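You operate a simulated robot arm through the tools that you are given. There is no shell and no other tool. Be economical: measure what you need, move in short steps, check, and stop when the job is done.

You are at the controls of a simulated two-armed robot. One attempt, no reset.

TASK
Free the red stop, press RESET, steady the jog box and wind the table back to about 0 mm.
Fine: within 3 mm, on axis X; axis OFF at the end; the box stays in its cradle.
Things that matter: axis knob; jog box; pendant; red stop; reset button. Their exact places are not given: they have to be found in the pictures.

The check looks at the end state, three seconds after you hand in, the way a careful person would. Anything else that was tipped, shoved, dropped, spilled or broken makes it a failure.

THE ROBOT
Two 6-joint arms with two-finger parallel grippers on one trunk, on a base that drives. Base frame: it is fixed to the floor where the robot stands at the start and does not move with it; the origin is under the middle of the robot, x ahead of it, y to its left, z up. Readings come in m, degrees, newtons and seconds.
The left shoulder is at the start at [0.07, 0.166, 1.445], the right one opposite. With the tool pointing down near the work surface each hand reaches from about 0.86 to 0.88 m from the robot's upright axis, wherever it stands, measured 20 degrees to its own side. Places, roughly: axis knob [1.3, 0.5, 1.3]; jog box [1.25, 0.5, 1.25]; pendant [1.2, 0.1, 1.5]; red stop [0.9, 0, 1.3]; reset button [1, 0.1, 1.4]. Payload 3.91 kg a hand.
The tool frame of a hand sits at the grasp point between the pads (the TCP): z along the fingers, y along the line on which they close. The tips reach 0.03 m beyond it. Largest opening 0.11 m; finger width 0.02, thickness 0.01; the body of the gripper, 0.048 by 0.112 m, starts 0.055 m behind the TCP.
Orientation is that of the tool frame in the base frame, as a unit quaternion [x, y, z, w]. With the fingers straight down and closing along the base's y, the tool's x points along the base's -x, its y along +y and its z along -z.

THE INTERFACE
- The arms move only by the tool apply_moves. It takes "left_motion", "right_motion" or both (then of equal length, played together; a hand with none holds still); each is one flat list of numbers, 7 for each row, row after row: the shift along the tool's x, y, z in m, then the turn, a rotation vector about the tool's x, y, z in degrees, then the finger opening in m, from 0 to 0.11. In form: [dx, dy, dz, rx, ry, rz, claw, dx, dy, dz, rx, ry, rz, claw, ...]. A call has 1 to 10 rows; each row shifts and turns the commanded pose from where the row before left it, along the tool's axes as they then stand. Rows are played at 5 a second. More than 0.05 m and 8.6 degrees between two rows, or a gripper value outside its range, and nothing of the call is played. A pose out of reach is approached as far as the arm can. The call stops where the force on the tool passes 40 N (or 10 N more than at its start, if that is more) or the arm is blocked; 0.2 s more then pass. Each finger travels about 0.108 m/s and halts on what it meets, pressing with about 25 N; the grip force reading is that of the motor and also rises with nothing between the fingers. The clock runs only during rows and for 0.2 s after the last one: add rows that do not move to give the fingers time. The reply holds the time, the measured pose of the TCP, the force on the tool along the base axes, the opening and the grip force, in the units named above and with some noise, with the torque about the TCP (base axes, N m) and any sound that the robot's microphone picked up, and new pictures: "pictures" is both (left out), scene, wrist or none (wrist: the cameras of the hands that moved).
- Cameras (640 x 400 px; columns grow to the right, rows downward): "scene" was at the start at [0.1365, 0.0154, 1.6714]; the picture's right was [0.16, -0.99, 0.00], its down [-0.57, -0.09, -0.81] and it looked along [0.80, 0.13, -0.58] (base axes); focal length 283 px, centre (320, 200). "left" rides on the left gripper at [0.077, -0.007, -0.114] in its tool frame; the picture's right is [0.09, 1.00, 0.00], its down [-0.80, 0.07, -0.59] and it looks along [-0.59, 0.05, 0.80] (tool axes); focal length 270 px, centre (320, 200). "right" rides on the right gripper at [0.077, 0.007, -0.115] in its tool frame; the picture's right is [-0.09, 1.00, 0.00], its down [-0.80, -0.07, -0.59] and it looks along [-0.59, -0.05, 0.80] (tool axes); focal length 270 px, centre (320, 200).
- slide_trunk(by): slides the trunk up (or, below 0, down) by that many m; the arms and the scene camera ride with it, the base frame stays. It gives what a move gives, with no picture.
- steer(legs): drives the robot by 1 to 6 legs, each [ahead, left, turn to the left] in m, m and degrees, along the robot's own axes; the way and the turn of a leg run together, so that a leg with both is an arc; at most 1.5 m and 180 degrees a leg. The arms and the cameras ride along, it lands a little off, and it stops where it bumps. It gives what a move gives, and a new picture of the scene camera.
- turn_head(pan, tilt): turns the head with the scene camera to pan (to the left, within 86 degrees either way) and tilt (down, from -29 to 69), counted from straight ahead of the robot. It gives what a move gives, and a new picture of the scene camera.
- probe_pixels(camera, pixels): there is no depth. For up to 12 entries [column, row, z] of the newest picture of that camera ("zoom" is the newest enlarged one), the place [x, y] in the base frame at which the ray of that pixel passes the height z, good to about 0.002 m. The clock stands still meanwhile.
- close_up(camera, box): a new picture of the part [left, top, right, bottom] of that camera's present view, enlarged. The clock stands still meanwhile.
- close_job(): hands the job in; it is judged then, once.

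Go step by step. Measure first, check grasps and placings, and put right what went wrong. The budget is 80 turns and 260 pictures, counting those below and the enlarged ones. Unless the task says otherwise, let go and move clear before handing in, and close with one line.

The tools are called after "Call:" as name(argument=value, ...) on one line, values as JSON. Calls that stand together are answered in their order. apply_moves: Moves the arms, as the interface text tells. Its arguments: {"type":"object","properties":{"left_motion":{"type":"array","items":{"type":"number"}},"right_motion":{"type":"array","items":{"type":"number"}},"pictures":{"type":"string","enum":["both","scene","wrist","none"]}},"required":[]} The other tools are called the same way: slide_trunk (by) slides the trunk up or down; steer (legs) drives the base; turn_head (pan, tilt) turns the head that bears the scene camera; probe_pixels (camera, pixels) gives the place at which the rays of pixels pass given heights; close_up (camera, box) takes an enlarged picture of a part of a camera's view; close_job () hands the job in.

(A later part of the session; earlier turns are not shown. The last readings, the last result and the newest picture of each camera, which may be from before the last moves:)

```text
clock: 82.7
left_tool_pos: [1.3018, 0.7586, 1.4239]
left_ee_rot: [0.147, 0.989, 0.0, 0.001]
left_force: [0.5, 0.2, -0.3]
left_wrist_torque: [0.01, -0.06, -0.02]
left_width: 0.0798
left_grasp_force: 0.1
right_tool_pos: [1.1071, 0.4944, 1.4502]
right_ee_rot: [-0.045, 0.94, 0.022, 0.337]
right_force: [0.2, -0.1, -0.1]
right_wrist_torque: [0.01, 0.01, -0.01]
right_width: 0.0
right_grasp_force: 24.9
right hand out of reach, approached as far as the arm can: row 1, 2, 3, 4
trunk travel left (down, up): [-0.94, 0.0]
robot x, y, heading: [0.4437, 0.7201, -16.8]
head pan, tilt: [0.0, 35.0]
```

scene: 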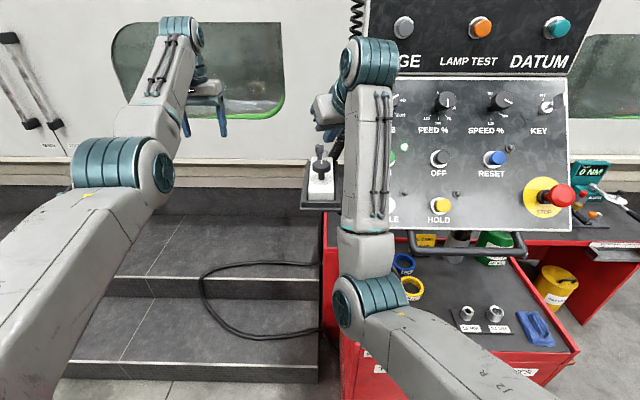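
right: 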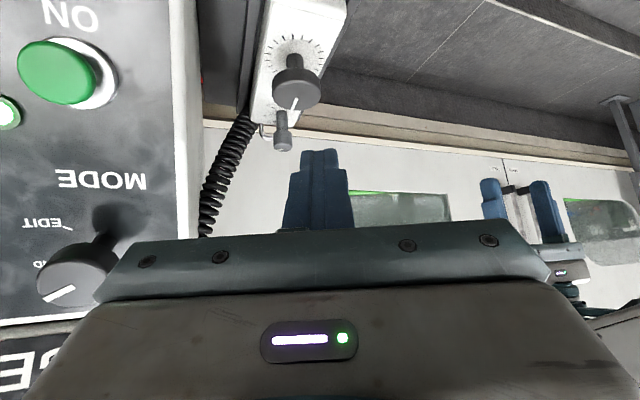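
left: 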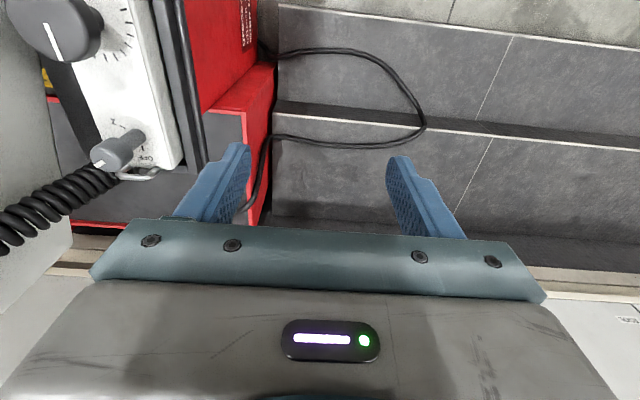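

The right hand is now in front of the box with a good angle. I'll move toward the front of the box top, stopping about 4 cm short.

Call:
apply_moves(right_motion=[0.016, -0.005, 0.02, 0, 0, 0, 0, 0.016, -0.005, 0.025, 0, 0, 0, 0, 0.016, -0.005, 0.025, 0, 0, 0, 0, 0.016, -0.005, 0.025, 0, 0, 0, 0, 0, 0, 0, 0, 0, 0, 0], pictures="both")

Call:
close_up(camera="right", box=[200, 0, 440, 220])

Call:
close_up(camera="scene", box=[260, 80, 420, 220])

```text
clock: 83.8
left_tool_pos: [1.3022, 0.7586, 1.4252]
left_ee_rot: [0.147, 0.989, 0.0, 0.002]
left_force: [0.0, 0.4, 0.7]
left_wrist_torque: [0.0, -0.02, 0.04]
left_width: 0.0801
left_grasp_force: 0.0
right_tool_pos: [1.12, 0.4732, 1.3354]
right_ee_rot: [-0.045, 0.94, 0.021, 0.337]
right_force: [-0.2, -0.7, 0.1]
right_wrist_torque: [-0.01, -0.02, -0.01]
right_width: 0.0003
right_grasp_force: 25.5
trunk travel left (down, up): [-0.94, 0.0]
robot x, y, heading: [0.4403, 0.7227, -16.5]
head pan, tilt: [0.0, 35.0]
```

scene: 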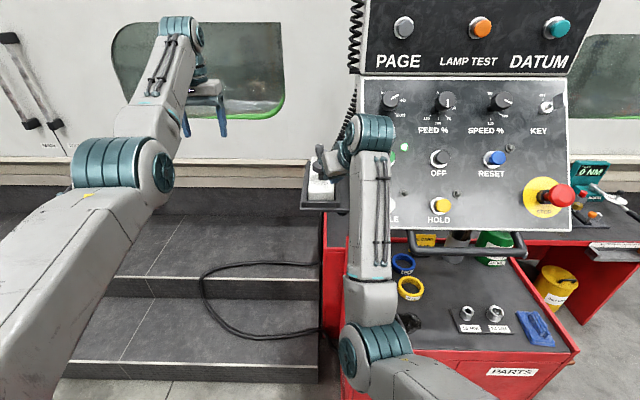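
right: 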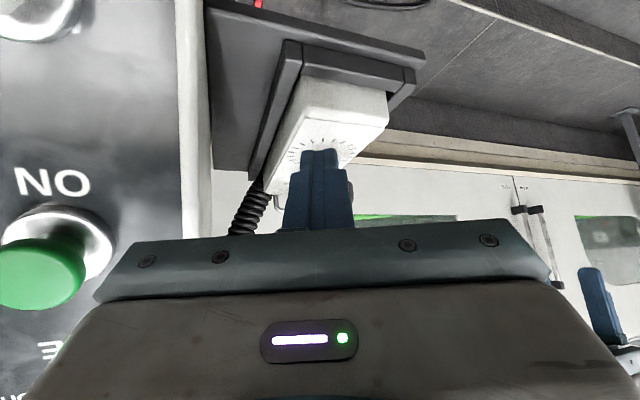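

```text
1.82 times, centred on (320, 110) of right
```

zoom: 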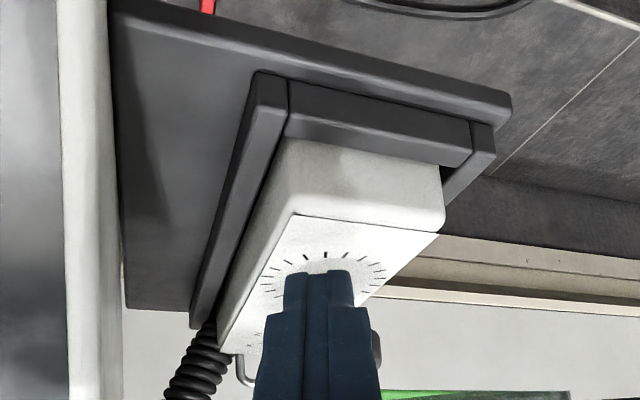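

```text
2.86 times, centred on (340, 150) of scene
```

zoom: 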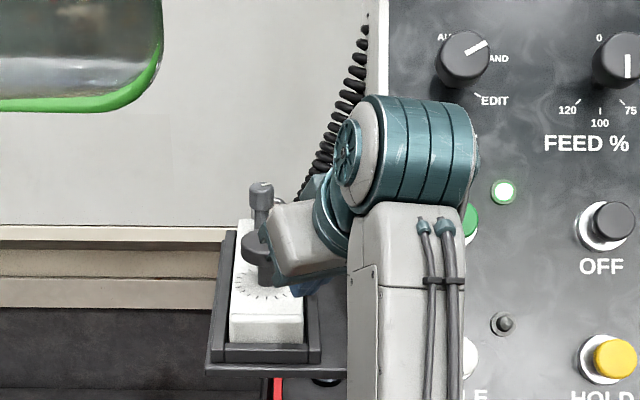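

The fingertips are aimed at the top front face. I'll advance in small steps to a light contact.

Call:
apply_moves(right_motion=[0.005, 0, 0.012, 0, 0, 0, 0, 0, 0, 0.012, 0, 0, 0, 0, 0, 0, 0.01, 0, 0, 0, 0, 0, 0, 0.005, 0, 0, 0, 0, 0, 0, 0.003, 0, 0, 0, 0, 0, 0, 0, 0, 0, 0, 0], pictures="both")

Call:
close_up(camera="right", box=[200, 0, 440, 220])

```text
clock: 85.2
left_tool_pos: [1.2998, 0.7582, 1.4268]
left_ee_rot: [0.147, 0.989, -0.001, 0.004]
left_force: [-0.6, 0.5, -0.5]
left_wrist_torque: [-0.02, -0.02, 0.0]
left_width: 0.0802
left_grasp_force: 0.0
right_tool_pos: [1.1401, 0.4782, 1.305]
right_ee_rot: [-0.045, 0.939, 0.021, 0.341]
right_force: [5.5, -3.3, 26.9]
right_wrist_torque: [-0.09, -0.48, 0.04]
right_width: 0.0002
right_grasp_force: 25.4
trunk travel left (down, up): [-0.94, 0.0]
robot x, y, heading: [0.4383, 0.72, -16.6]
head pan, tilt: [0.0, 35.0]
```

scene: 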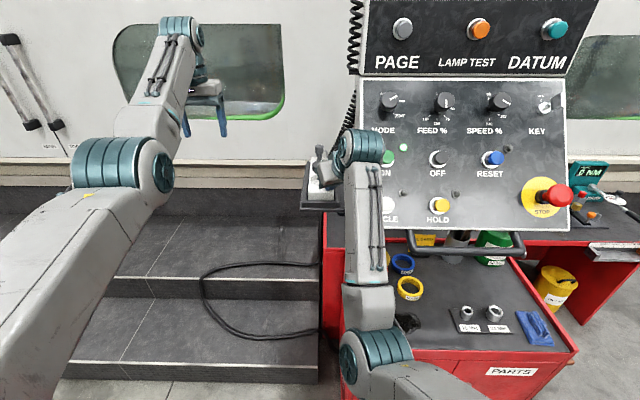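
right: 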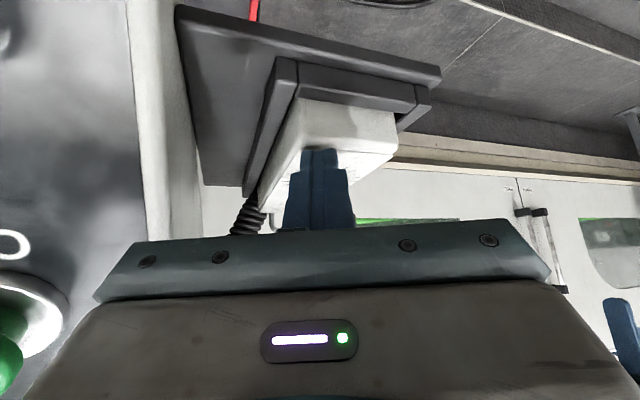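

```text
1.82 times, centred on (320, 110) of right
```

zoom: 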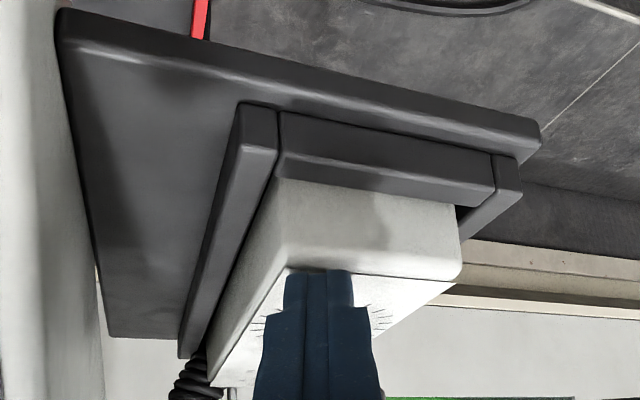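

Contact made on the box top (27 N, box still seated). I'll ease to a lighter press and bring the left hand above the wheel.

Call:
apply_moves(right_motion=[0, 0, -0.003, 0, 0, 0, 0, 0, 0, 0, 0, 0, 0, 0, 0, 0, 0, 0, 0, 0, 0, 0, 0, 0, 0, 0, 0, 0, 0, 0, 0, 0, 0, 0, 0, 0, 0, 0, 0, 0, 0, 0, 0, 0, 0, 0, 0, 0, 0, 0, 0, 0, 0, 0, 0, 0], left_motion=[0.001, -0.04, 0, 0, 0, 0, 0.08, 0.001, -0.04, 0, 0, 0, 0, 0.08, 0.001, -0.04, 0.005, 0, 0, 0, 0.08, 0.001, -0.04, 0.01, 0, 0, 0, 0.08, 0.001, -0.04, 0.01, 0, 0, 0, 0.08, 0.001, -0.04, 0.01, 0, 0, 0, 0.08, 0.001, -0.04, 0, 0, 0, 0, 0.08, 0, 0, 0, 0, 0, 0, 0.08], pictures="both")

```text
clock: 87.0
left_tool_pos: [1.2036, 0.5021, 1.391]
left_ee_rot: [0.147, 0.989, -0.001, 0.003]
left_force: [0.2, 0.2, 0.5]
left_wrist_torque: [0.01, 0.03, 0.01]
left_width: 0.0798
left_grasp_force: 0.0
left hand out of reach, approached as far as the arm can: row 7
right_tool_pos: [1.1385, 0.4783, 1.304]
right_ee_rot: [-0.045, 0.939, 0.019, 0.34]
right_force: [8.0, -2.6, 29.2]
right_wrist_torque: [-0.09, -0.57, 0.15]
right_width: 0.0
right_grasp_force: 25.3
trunk travel left (down, up): [-0.94, 0.0]
robot x, y, heading: [0.4455, 0.7193, -16.6]
head pan, tilt: [0.0, 35.0]
```

scene: 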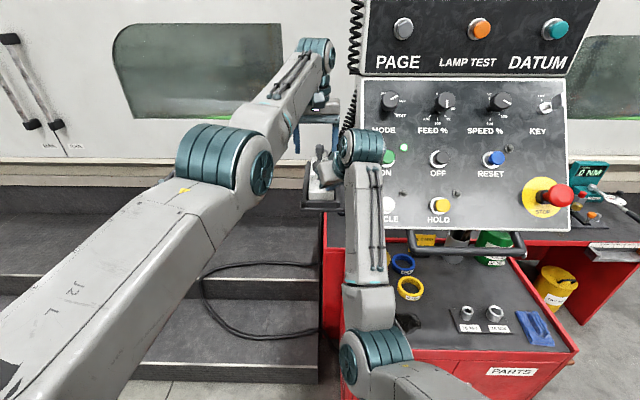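
right: 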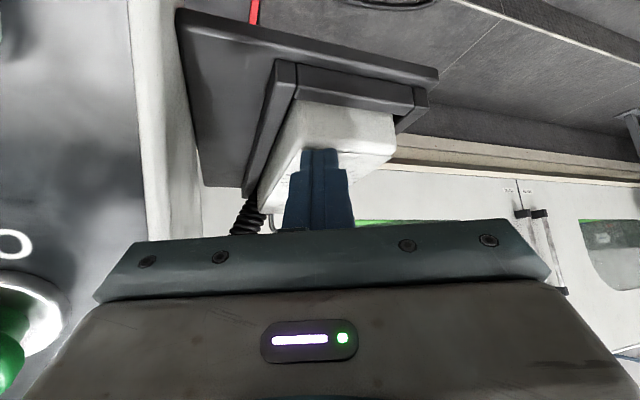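
left: 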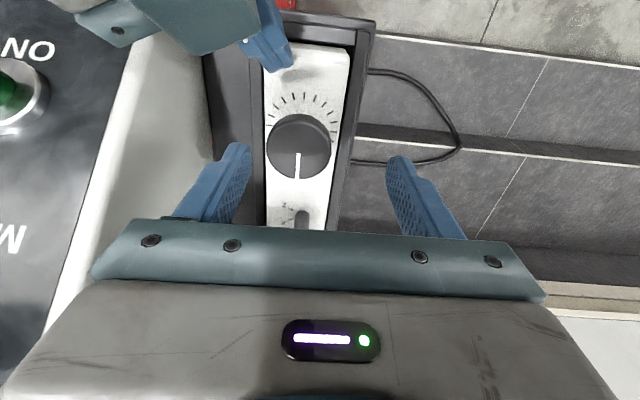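

The right fingertips press the box's front right, clear of the wheel at (299,149). I'll ease the press, centre the left hand over the wheel, and pre-rotate it +40°.

Call:
apply_moves(right_motion=[0, 0, -0.004, 0, 0, 0, 0, 0, 0, 0, 0, 0, 0, 0, 0, 0, 0, 0, 0, 0, 0, 0, 0, 0, 0, 0, 0, 0, 0, 0, 0, 0, 0, 0, 0, 0, 0, 0, 0, 0, 0, 0, 0, 0, 0, 0, 0, 0, 0], left_motion=[-0.005, -0.008, 0.015, 0, 0, 0, 0.08, -0.005, -0.007, 0.015, 0, 0, 0, 0.08, 0, 0, 0, 0, 0, 8, 0.08, 0, 0, 0, 0, 0, 8, 0.08, 0, 0, 0, 0, 0, 8, 0.08, 0, 0, 0, 0, 0, 8, 0.08, 0, 0, 0, 0, 0, 8, 0.08], pictures="wrist")

Call:
close_up(camera="left", box=[200, 60, 440, 240])

```text
clock: 88.7
left_tool_pos: [1.2035, 0.4935, 1.3571]
left_ee_rot: [0.478, 0.879, 0.0, 0.003]
left_force: [-0.3, 0.5, -0.1]
left_wrist_torque: [-0.02, 0.02, 0.01]
left_width: 0.08
left_grasp_force: 0.1
left hand out of reach, approached as far as the arm can: row 1, 2
right_tool_pos: [1.136, 0.4792, 1.3044]
right_ee_rot: [-0.046, 0.94, 0.021, 0.336]
right_force: [3.7, 1.6, 12.9]
right_wrist_torque: [0.06, -0.27, 0.07]
right_width: 0.0001
right_grasp_force: 25.1
trunk travel left (down, up): [-0.94, 0.0]
robot x, y, heading: [0.4402, 0.7175, -16.6]
head pan, tilt: [0.0, 35.0]
```

right: 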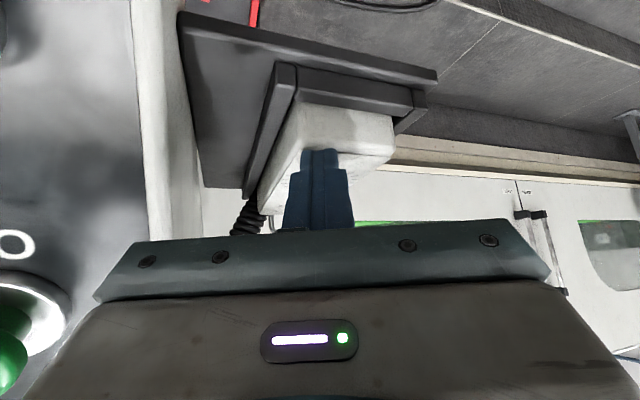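
left: 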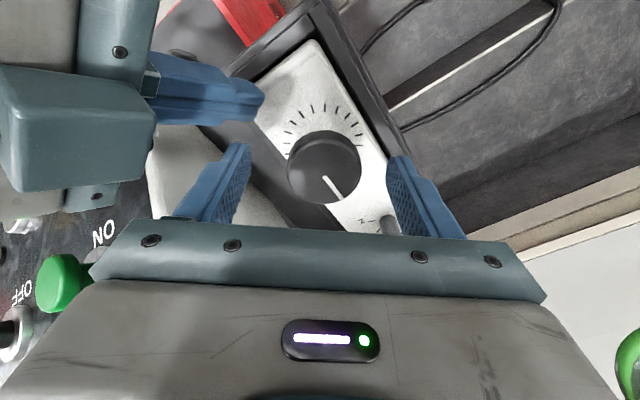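

```text
2.22 times, centred on (320, 150) of left
```

zoom: 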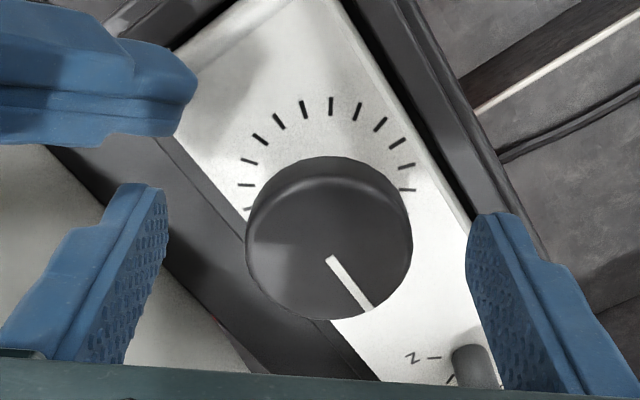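

The press is now 13 N. Wheel offset is x of about -0.007 and y of about +0.002; I'll lower 23 mm and look before closing.

Call:
apply_moves(left_motion=[-0.007, 0.002, 0.012, 0, 0, 0, 0.08, 0, 0, 0.011, 0, 0, 0, 0.08, 0, 0, 0, 0, 0, 0, 0.08], pictures="wrist")

Call:
close_up(camera="left", box=[200, 60, 440, 240])

Call:
close_up(camera="scene", box=[270, 80, 400, 220])

```text
clock: 89.5
left_tool_pos: [1.2053, 0.4936, 1.3343]
left_ee_rot: [0.477, 0.879, -0.001, 0.003]
left_force: [0.4, -0.8, -0.8]
left_wrist_torque: [0.0, 0.02, -0.01]
left_width: 0.0798
left_grasp_force: 0.1
left hand out of reach, approached as far as the arm can: row 1
right_tool_pos: [1.1363, 0.4798, 1.304]
right_ee_rot: [-0.045, 0.94, 0.021, 0.338]
right_force: [0.3, 2.4, 10.9]
right_wrist_torque: [0.05, -0.12, 0.07]
right_width: 0.0
right_grasp_force: 25.1
trunk travel left (down, up): [-0.94, 0.0]
robot x, y, heading: [0.4407, 0.7226, -16.7]
head pan, tilt: [0.0, 35.0]
```

left: 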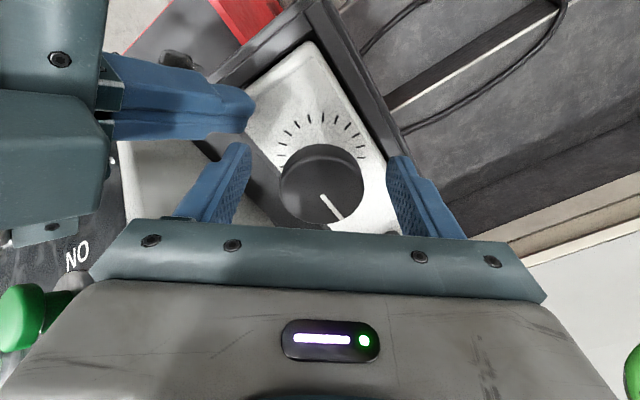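

```text
2.22 times, centred on (320, 150) of left
```

zoom: 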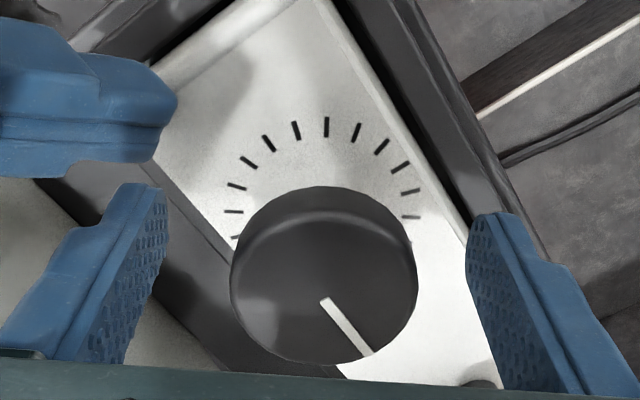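

```text
2.86 times, centred on (335, 150) of scene
```

zoom: 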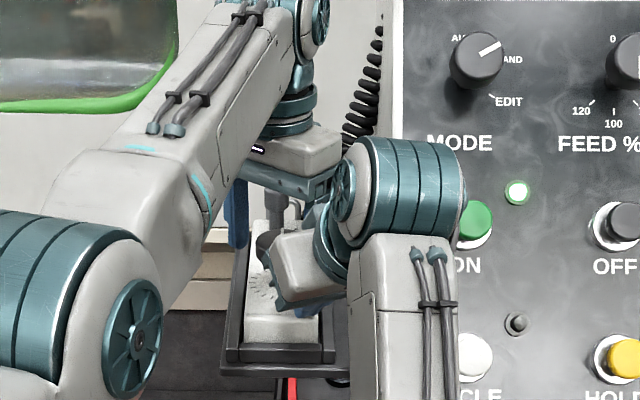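

The wheel is 6 mm forward of pad centre but within the pad width. I'll close on it, turn the head to the display, then try a small turn.

Call:
apply_moves(left_motion=[0, 0.0005, 0, 0, 0, 0, 0.06, 0, 0, 0, 0, 0, 0, 0.045, 0, 0, 0, 0, 0, 0, 0.04, 0, 0, 0, 0, 0, 0, 0.04], pictures="none")

Call:
turn_head(pan=-8, tilt=12)

Call:
apply_moves(left_motion=[0, -0.0008, 0, 0, 0, -8, 0.04, 0, -0.0008, 0, 0, 0, -8, 0.04, 0, 0, 0, 0, 0, 0, 0.04], pictures="both")

Call:
close_up(camera="scene", box=[300, 30, 500, 170])

```text
clock: 90.5
left_tool_pos: [1.2058, 0.4962, 1.3357]
left_ee_rot: [0.475, 0.88, 0.0, 0.003]
left_force: [5.9, 6.8, 2.6]
left_wrist_torque: [0.13, -0.38, 0.12]
left_width: 0.0483
left_grasp_force: 25.1
right_tool_pos: [1.1373, 0.4791, 1.3042]
right_ee_rot: [-0.046, 0.94, 0.02, 0.338]
right_force: [-3.9, -4.2, 10.2]
right_wrist_torque: [-0.15, 0.0, -0.09]
right_width: 0.0
right_grasp_force: 24.9
trunk travel left (down, up): [-0.94, 0.0]
robot x, y, heading: [0.444, 0.7199, -16.9]
head pan, tilt: [0.0, 35.0]
```

```text
clock: 91.3
left_tool_pos: [1.2062, 0.4942, 1.3352]
left_ee_rot: [0.477, 0.879, 0.0, 0.003]
left_force: [6.3, 8.0, 6.1]
left_wrist_torque: [0.13, -0.17, 0.1]
left_width: 0.0483
left_grasp_force: 25.5
right_tool_pos: [1.1369, 0.4802, 1.3049]
right_ee_rot: [-0.046, 0.94, 0.021, 0.337]
right_force: [-2.5, -2.4, 7.2]
right_wrist_torque: [-0.08, -0.09, -0.08]
right_width: 0.0
right_grasp_force: 24.3
trunk travel left (down, up): [-0.94, 0.0]
robot x, y, heading: [0.4397, 0.7192, -16.5]
head pan, tilt: [-8.0, 12.0]
```

scene: 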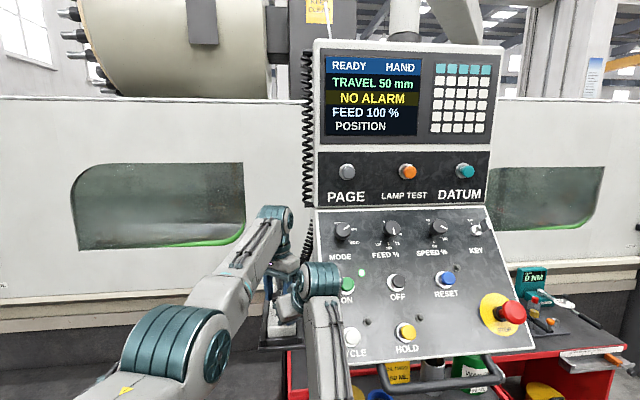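

```text
clock: 92.1
left_tool_pos: [1.2037, 0.4907, 1.3331]
left_ee_rot: [0.349, 0.937, -0.001, 0.003]
left_force: [3.4, 1.2, 8.0]
left_wrist_torque: [-0.12, -0.06, 0.04]
left_width: 0.0483
left_grasp_force: 25.3
right_tool_pos: [1.1377, 0.4808, 1.3052]
right_ee_rot: [-0.046, 0.94, 0.022, 0.337]
right_force: [1.2, 2.0, 5.5]
right_wrist_torque: [0.04, -0.12, 0.05]
right_width: 0.0002
right_grasp_force: 25.4
trunk travel left (down, up): [-0.94, 0.0]
robot x, y, heading: [0.4413, 0.7186, -16.7]
head pan, tilt: [-8.0, 12.0]
```

scene: 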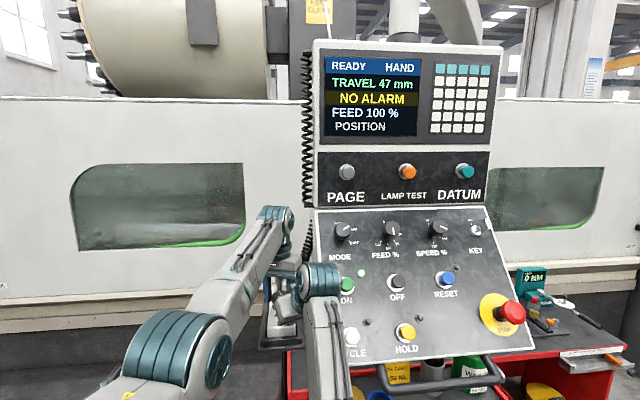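
left: 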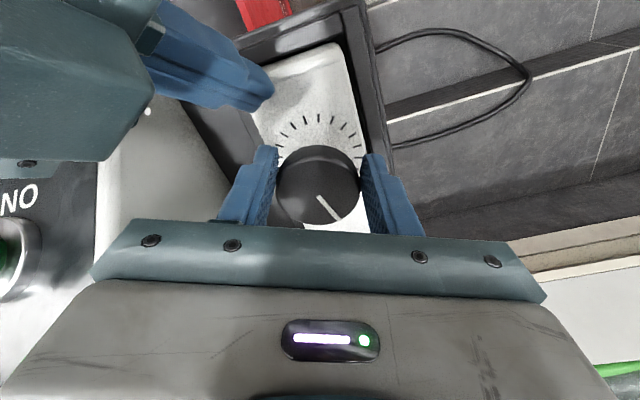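

```text
2.86 times, centred on (400, 100) of scene
```

zoom: 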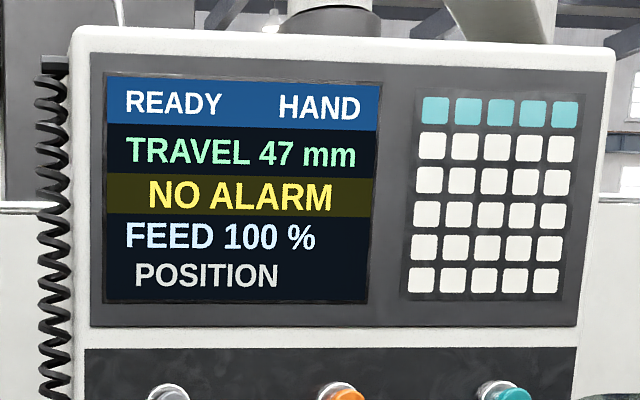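

CCW works: 16° gave 3 mm (50→47), with the box steady. I'll continue 64° CCW while firming the steadying press slightly.

Call:
apply_moves(left_motion=[0, -0.0008, 0, 0, 0, -8, 0.04, 0, -0.0008, 0, 0, 0, -8, 0.04, 0, -0.0008, 0, 0, 0, -8, 0.04, 0, -0.0008, 0, 0, 0, -8, 0.04, 0, -0.0008, 0, 0, 0, -8, 0.04, 0, -0.0008, 0, 0, 0, -8, 0.04, 0, -0.0008, 0, 0, 0, -8, 0.04, 0, -0.0008, 0, 0, 0, -8, 0.04, 0, 0, 0, 0, 0, 0, 0.04], right_motion=[0, 0, 0.001, 0, 0, 0, 0, 0, 0, 0, 0, 0, 0, 0, 0, 0, 0, 0, 0, 0, 0, 0, 0, 0, 0, 0, 0, 0, 0, 0, 0, 0, 0, 0, 0, 0, 0, 0, 0, 0, 0, 0, 0, 0, 0, 0, 0, 0, 0, 0, 0, 0, 0, 0, 0, 0, 0, 0, 0, 0, 0, 0, 0], pictures="both")

```text
clock: 94.1
left_tool_pos: [1.2013, 0.48, 1.3332]
left_ee_rot: [-0.2, 0.98, -0.001, 0.004]
left_force: [5.6, -19.6, 5.9]
left_wrist_torque: [-0.8, -0.43, -0.32]
left_width: 0.0484
left_grasp_force: 25.1
right_tool_pos: [1.1361, 0.4735, 1.3044]
right_ee_rot: [-0.045, 0.939, 0.023, 0.339]
right_force: [-1.8, 4.6, 13.8]
right_wrist_torque: [0.16, -0.09, -0.01]
right_width: 0.0
right_grasp_force: 24.7
trunk travel left (down, up): [-0.94, 0.0]
robot x, y, heading: [0.4391, 0.7198, -16.6]
head pan, tilt: [-8.0, 12.0]
```

scene: 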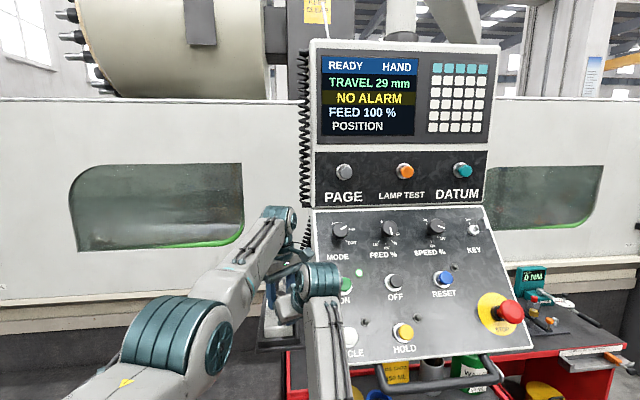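
right: 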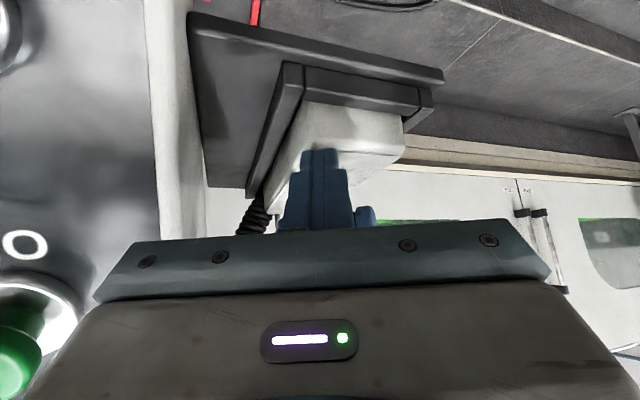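
left: 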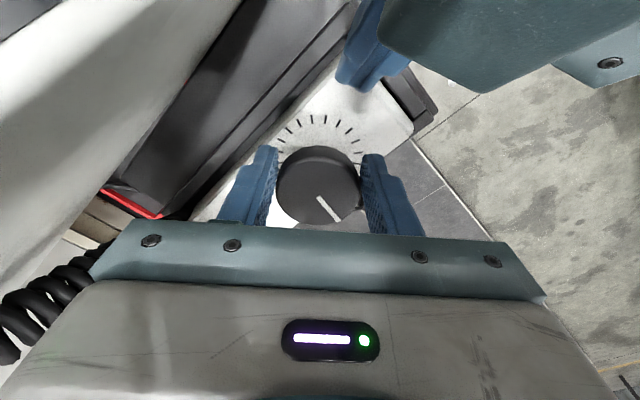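

Travel is 29 mm, so the scale is about 100 mm per turn and about 104° remain. I'll open, lift 3 cm, rotate the hand back for a fresh grip, and keep the right hand steadying.

Call:
apply_moves(left_motion=[0, 0, 0, 0, 0, 0, 0.065, 0, 0, 0, 0, 0, 0, 0.08, 0, 0, -0.03, 0, 0, 0, 0.08, 0, 0, 0, 0, 0, 8.5, 0.08, 0, 0, 0, 0, 0, 8.5, 0.08, 0, 0, 0, 0, 0, 8.5, 0.08, 0, 0, 0, 0, 0, 8.5, 0.08, 0, 0, 0, 0, 0, 8.5, 0.08, 0, 0, 0, 0, 0, 8.5, 0.08, 0, 0, 0, 0, 0, 8.5, 0.08], pictures="none")

Call:
apply_moves(left_motion=[0, 0, 0, 0, 0, 8.5, 0.08, 0, 0, 0, 0, 0, 8.5, 0.08, 0, 0, 0, 0, 0, 8.5, 0.08, 0.0038, 0.0045, 0, 0, 0, 3, 0.08, 0.0038, 0.0045, 0.01, 0, 0, 0, 0.08, 0, 0, 0, 0, 0, 0, 0.08], pictures="both")

Call:
close_up(camera="left", box=[200, 60, 440, 240])

```text
clock: 96.3
left_tool_pos: [1.1993, 0.4866, 1.3627]
left_ee_rot: [0.313, 0.95, 0.0, 0.003]
left_force: [1.0, 0.1, -1.1]
left_wrist_torque: [-0.01, 0.02, 0.0]
left_width: 0.0798
left_grasp_force: 0.1
left hand out of reach, approached as far as the arm can: row 3
right_tool_pos: [1.1363, 0.4788, 1.3043]
right_ee_rot: [-0.046, 0.94, 0.021, 0.338]
right_force: [-3.4, 2.1, 9.5]
right_wrist_torque: [0.05, -0.04, 0.09]
right_width: 0.0
right_grasp_force: 25.2
trunk travel left (down, up): [-0.94, 0.0]
robot x, y, heading: [0.4411, 0.7236, -16.7]
head pan, tilt: [-8.0, 12.0]
```

```text
clock: 97.7
left_tool_pos: [1.2042, 0.498, 1.3536]
left_ee_rot: [0.537, 0.844, 0.0, 0.004]
left_force: [-0.3, -0.7, -0.1]
left_wrist_torque: [-0.01, -0.02, 0.0]
left_width: 0.0805
left_grasp_force: 0.0
right_tool_pos: [1.137, 0.4789, 1.3044]
right_ee_rot: [-0.045, 0.939, 0.021, 0.339]
right_force: [-1.7, 1.6, 9.3]
right_wrist_torque: [0.04, -0.05, -0.07]
right_width: 0.0002
right_grasp_force: 25.1
trunk travel left (down, up): [-0.94, 0.0]
robot x, y, heading: [0.4385, 0.7203, -16.6]
head pan, tilt: [-8.0, 12.0]
```

scene: 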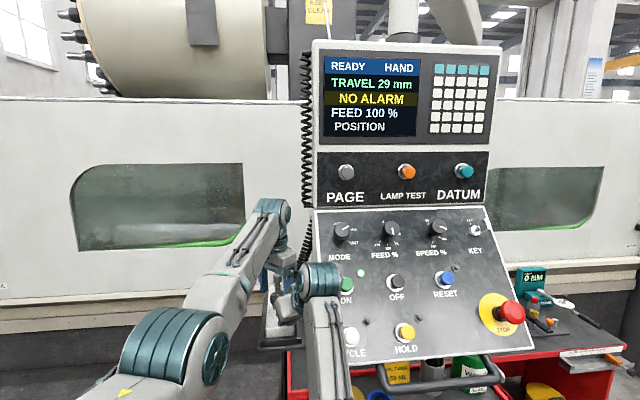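
left: 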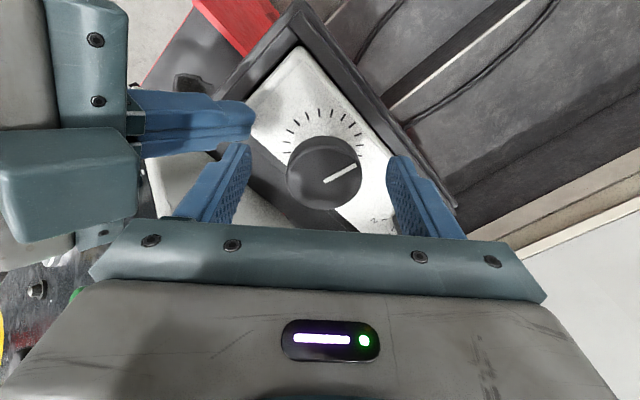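

```text
2.22 times, centred on (320, 150) of left
```

zoom: 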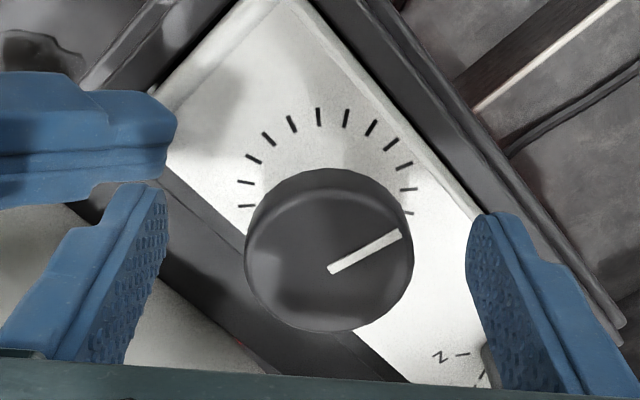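

Travel holds at 29 mm and the box is seated. I'll narrow the opening slightly to stay clear of the right finger, centre, lower and grip again.

Call:
apply_moves(left_motion=[-0.004, 0.002, 0, 0, 0, 0, 0.066, -0.004, 0, 0, 0, 0, 0, 0.066, 0, 0, 0.01, 0, 0, 0, 0.066, 0, 0, 0.01, 0, 0, 0, 0.066, 0, 0, 0, 0, 0, 0, 0.05, 0, 0, 0, 0, 0, 0, 0.04, 0, 0, 0, 0, 0, 0, 0.04], pictures="wrist")

Call:
close_up(camera="left", box=[200, 60, 440, 240])

```text
clock: 99.3
left_tool_pos: [1.2091, 0.495, 1.3338]
left_ee_rot: [0.536, 0.844, 0.0, 0.002]
left_force: [11.0, 7.1, 1.5]
left_wrist_torque: [0.11, -0.55, 0.08]
left_width: 0.0491
left_grasp_force: 24.8
left hand out of reach, approached as far as the arm can: row 2
right_tool_pos: [1.1378, 0.479, 1.3036]
right_ee_rot: [-0.045, 0.94, 0.02, 0.338]
right_force: [-3.8, -4.5, 15.7]
right_wrist_torque: [-0.12, -0.07, -0.08]
right_width: 0.0001
right_grasp_force: 24.8
trunk travel left (down, up): [-0.94, 0.0]
robot x, y, heading: [0.4441, 0.7208, -16.8]
head pan, tilt: [-8.0, 12.0]
```

left: 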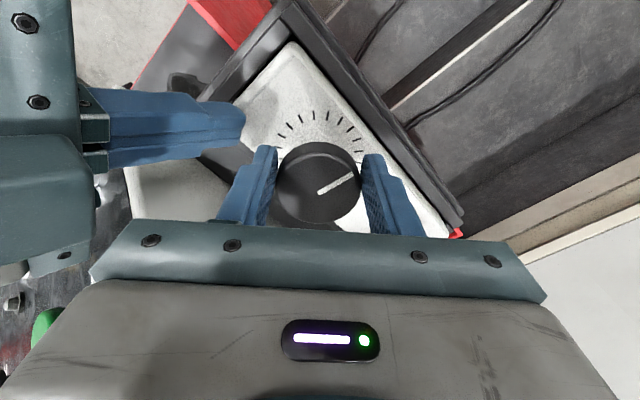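

```text
2.22 times, centred on (320, 150) of left
```

zoom: 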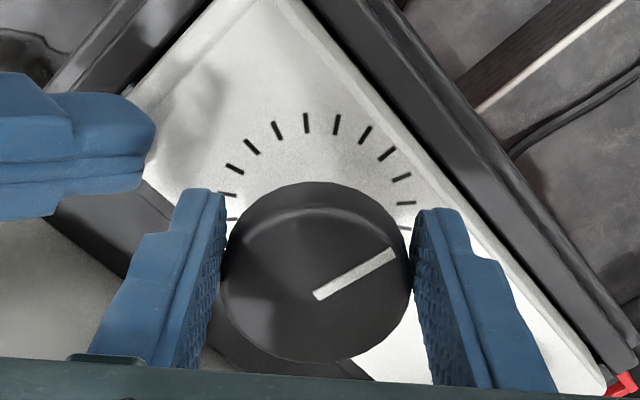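

Gripped again. Turning 84° CCW.

Call:
apply_moves(left_motion=[0, -0.001, 0, 0, 0, -8.4, 0.04, 0, -0.001, 0, 0, 0, -8.4, 0.04, 0, -0.001, 0, 0, 0, -8.4, 0.04, 0, -0.001, 0, 0, 0, -8.4, 0.04, 0, -0.001, 0, 0, 0, -8.4, 0.04, 0, -0.001, 0, 0, 0, -8.4, 0.04, 0, -0.001, 0, 0, 0, -8.4, 0.04, 0, -0.001, 0, 0, 0, -8.4, 0.04, 0, -0.001, 0, 0, 0, -8.4, 0.04, 0, -0.001, 0, 0, 0, -8.4, 0.04], pictures="both")

Call:
close_up(camera="scene", box=[310, 40, 500, 160])

```text
clock: 101.5
left_tool_pos: [1.2041, 0.4832, 1.3333]
left_ee_rot: [-0.167, 0.986, -0.002, 0.005]
left_force: [12.4, -14.3, 6.5]
left_wrist_torque: [-0.53, -0.12, -0.18]
left_width: 0.0493
left_grasp_force: 24.6
right_tool_pos: [1.137, 0.4757, 1.3045]
right_ee_rot: [-0.045, 0.94, 0.022, 0.337]
right_force: [-4.4, 5.2, 17.5]
right_wrist_torque: [0.15, -0.07, 0.07]
right_width: 0.0002
right_grasp_force: 24.9
trunk travel left (down, up): [-0.94, 0.0]
robot x, y, heading: [0.4398, 0.7201, -16.8]
head pan, tilt: [-8.0, 12.0]
```

scene: 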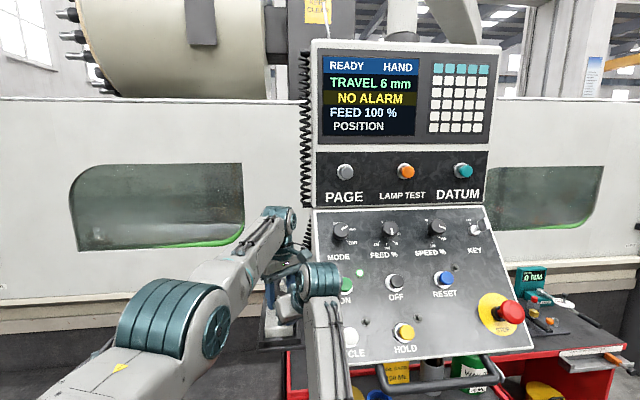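
left: 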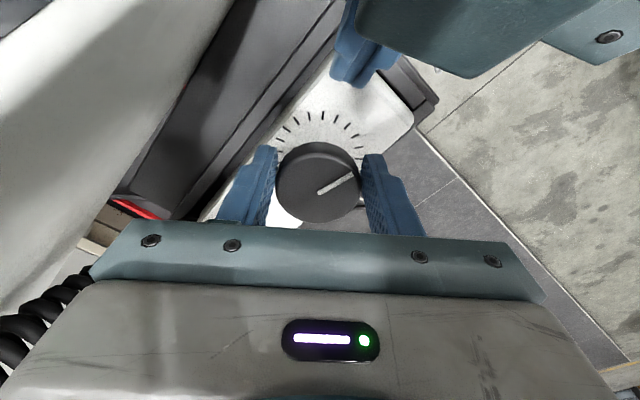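

```text
3.33 times, centred on (405, 100) of scene
```

zoom: 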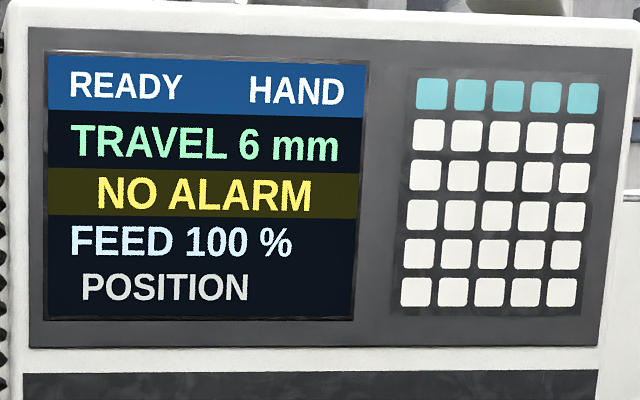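

6 mm left, about 21.6°. Finishing with three small steps.

Call:
apply_moves(left_motion=[0, -0.0006, 0, 0, 0, -7.2, 0.04, 0, -0.0006, 0, 0, 0, -7.2, 0.04, 0, -0.0006, 0, 0, 0, -7.0, 0.04, 0, 0, 0, 0, 0, 0, 0.04, 0, 0, 0, 0, 0, 0, 0.04], pictures="both")

Call:
close_up(camera="scene", box=[310, 40, 500, 160])

```text
clock: 102.7
left_tool_pos: [1.2027, 0.4788, 1.332]
left_ee_rot: [-0.347, 0.938, -0.003, 0.003]
left_force: [22.6, -26.8, 12.6]
left_wrist_torque: [-0.78, -0.72, -0.37]
left_width: 0.0491
left_grasp_force: 25.3
right_tool_pos: [1.1375, 0.4761, 1.3043]
right_ee_rot: [-0.045, 0.94, 0.023, 0.339]
right_force: [-2.9, 7.3, 28.8]
right_wrist_torque: [0.21, -0.24, 0.02]
right_width: 0.0002
right_grasp_force: 24.7
trunk travel left (down, up): [-0.94, 0.0]
robot x, y, heading: [0.4418, 0.7169, -16.6]
head pan, tilt: [-8.0, 12.0]
```

scene: 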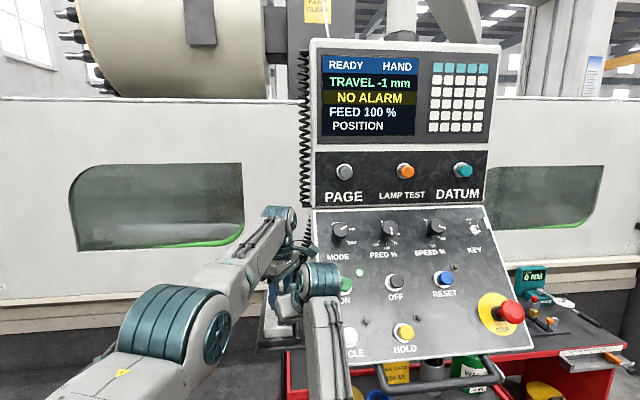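
left: 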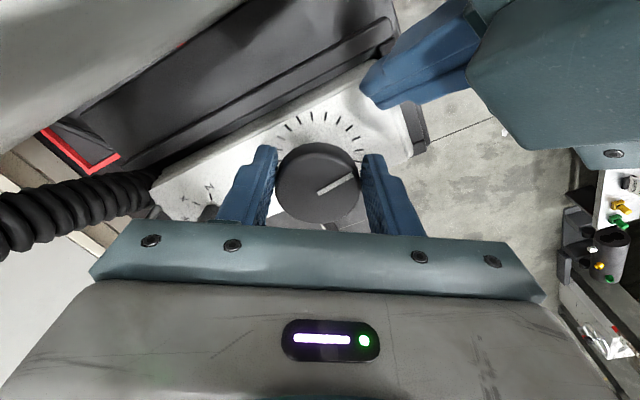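

```text
3.33 times, centred on (405, 100) of scene
```

zoom: 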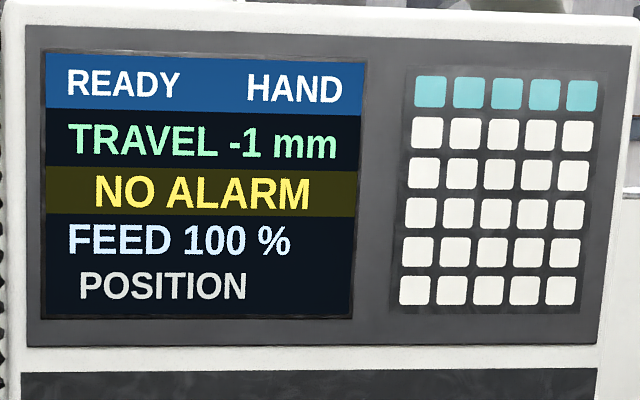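

Travel is -1 mm; I'll turn back 3° while relieving the side force, then release and lift.

Call:
apply_moves(left_motion=[-0.001, 0.001, 0, 0, 0, 3, 0.04, 0, 0, 0, 0, 0, 0, 0.04, 0, 0, 0, 0, 0, 0, 0.055, 0, 0, 0, 0, 0, 0, 0.07, 0, 0, 0, 0, 0, 0, 0.075, 0, 0, -0.03, 0, 0, 0, 0.075, 0, 0, -0.03, 0, 0, 0, 0.075, 0, 0, 0, 0, 0, 0, 0.075], pictures="both")

Call:
close_up(camera="scene", box=[310, 40, 500, 160])

```text
clock: 104.5
left_tool_pos: [1.1949, 0.4895, 1.3922]
left_ee_rot: [-0.322, 0.947, -0.001, 0.002]
left_force: [0.3, -0.3, -0.5]
left_wrist_torque: [0.02, -0.02, 0.0]
left_width: 0.0747
left_grasp_force: 0.0
left hand out of reach, approached as far as the arm can: row 6, 7
right_tool_pos: [1.1366, 0.4763, 1.3041]
right_ee_rot: [-0.045, 0.94, 0.022, 0.338]
right_force: [-1.3, -5.5, 18.4]
right_wrist_torque: [-0.16, -0.2, -0.15]
right_width: 0.0
right_grasp_force: 24.9
trunk travel left (down, up): [-0.94, 0.0]
robot x, y, heading: [0.4443, 0.7221, -16.8]
head pan, tilt: [-8.0, 12.0]
```

scene: 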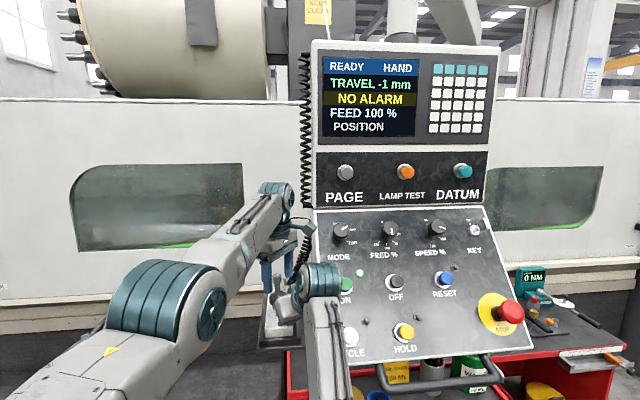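
left: 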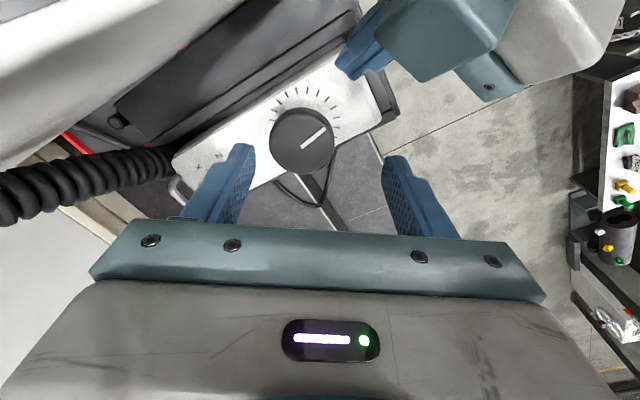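

```text
3.33 times, centred on (405, 100) of scene
```

zoom: 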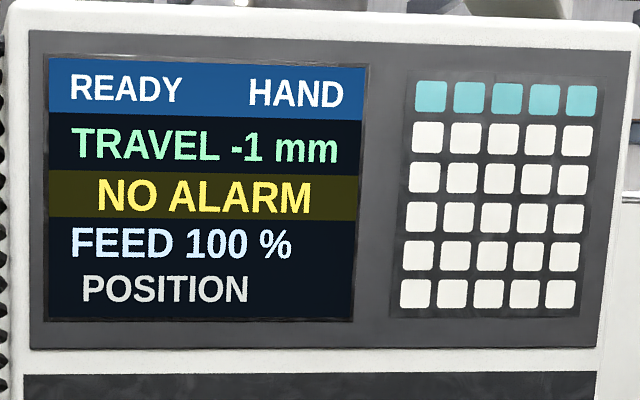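

-1 mm, within tolerance. Now I'll withdraw the right hand from the box and up, and turn the left hand back over for the OFF turn.

Call:
apply_moves(right_motion=[0, 0, -0.02, 0, 0, 0, 0, 0, 0, -0.03, 0, 0, 0, 0, 0, 0, -0.03, 0, 0, 0, 0, -0.02, 0, -0.03, 3.5, 0, 4.2, 0, -0.025, -0.01, -0.031, 3.5, 0, 4.2, 0, -0.025, -0.01, -0.031, 3.5, 0, 4.2, 0, -0.025, -0.01, -0.031, 3.5, 0, 4.2, 0, -0.02, 0, -0.025, 0, -5, 0, 0, 0, 0, 0, 0, -5, 0, 0, 0, 0, 0, 0, 0, 0, 0], left_motion=[0, 0, 0, 0, 0, 0, 0.075, 0, 0, 0, 0, 0, 0, 0.075, 0, 0, 0, 0, 0, 8.5, 0.075, 0, 0, 0, 0, 0, 8.5, 0.075, 0, 0, 0, 0, 0, 8.5, 0.075, 0, 0, 0, 0, 0, 8.5, 0.075, 0, 0, 0, 0, 0, 8.5, 0.075, 0, 0, 0, 0, 0, 8.5, 0.07, 0, 0, 0, 0, 0, 8.5, 0.065, 0, 0, 0, 0, 0, 0, 0.06], pictures="both")

```text
clock: 106.7
left_tool_pos: [1.1996, 0.4889, 1.3889]
left_ee_rot: [0.192, 0.981, -0.001, 0.002]
left_force: [0.6, 1.0, 0.2]
left_wrist_torque: [-0.02, -0.02, 0.01]
left_width: 0.0597
left_grasp_force: 0.0
right_tool_pos: [1.1173, 0.4448, 1.5329]
right_ee_rot: [0.129, 0.9, -0.055, 0.413]
right_force: [-0.4, 0.2, -0.8]
right_wrist_torque: [-0.02, 0.01, -0.03]
right_width: 0.0
right_grasp_force: 25.1
right hand out of reach, approached as far as the arm can: row 5, 6, 7
trunk travel left (down, up): [-0.94, 0.0]
robot x, y, heading: [0.4432, 0.722, -16.7]
head pan, tilt: [-8.0, 12.0]
```

scene: 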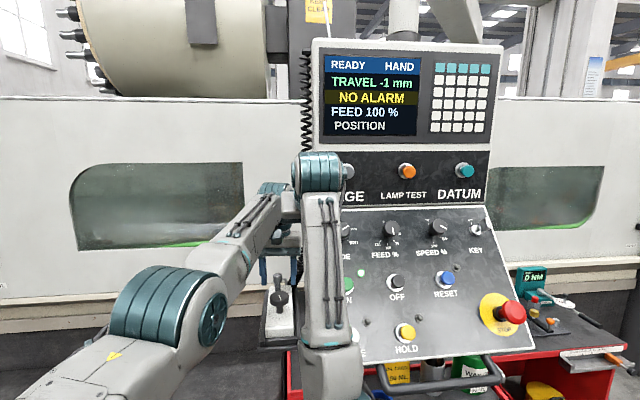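
right: 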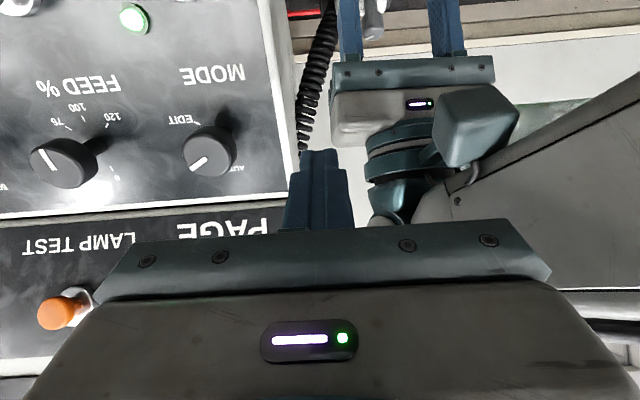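
left: 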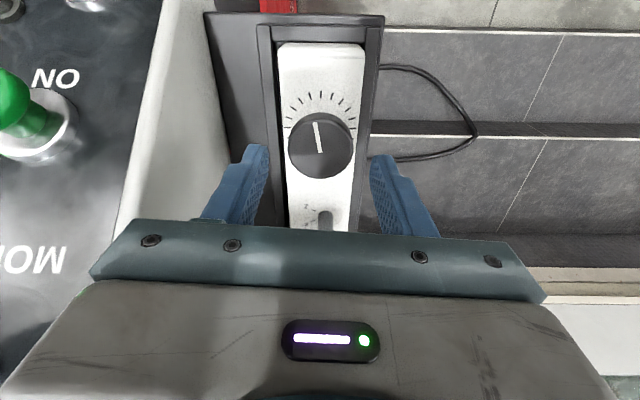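

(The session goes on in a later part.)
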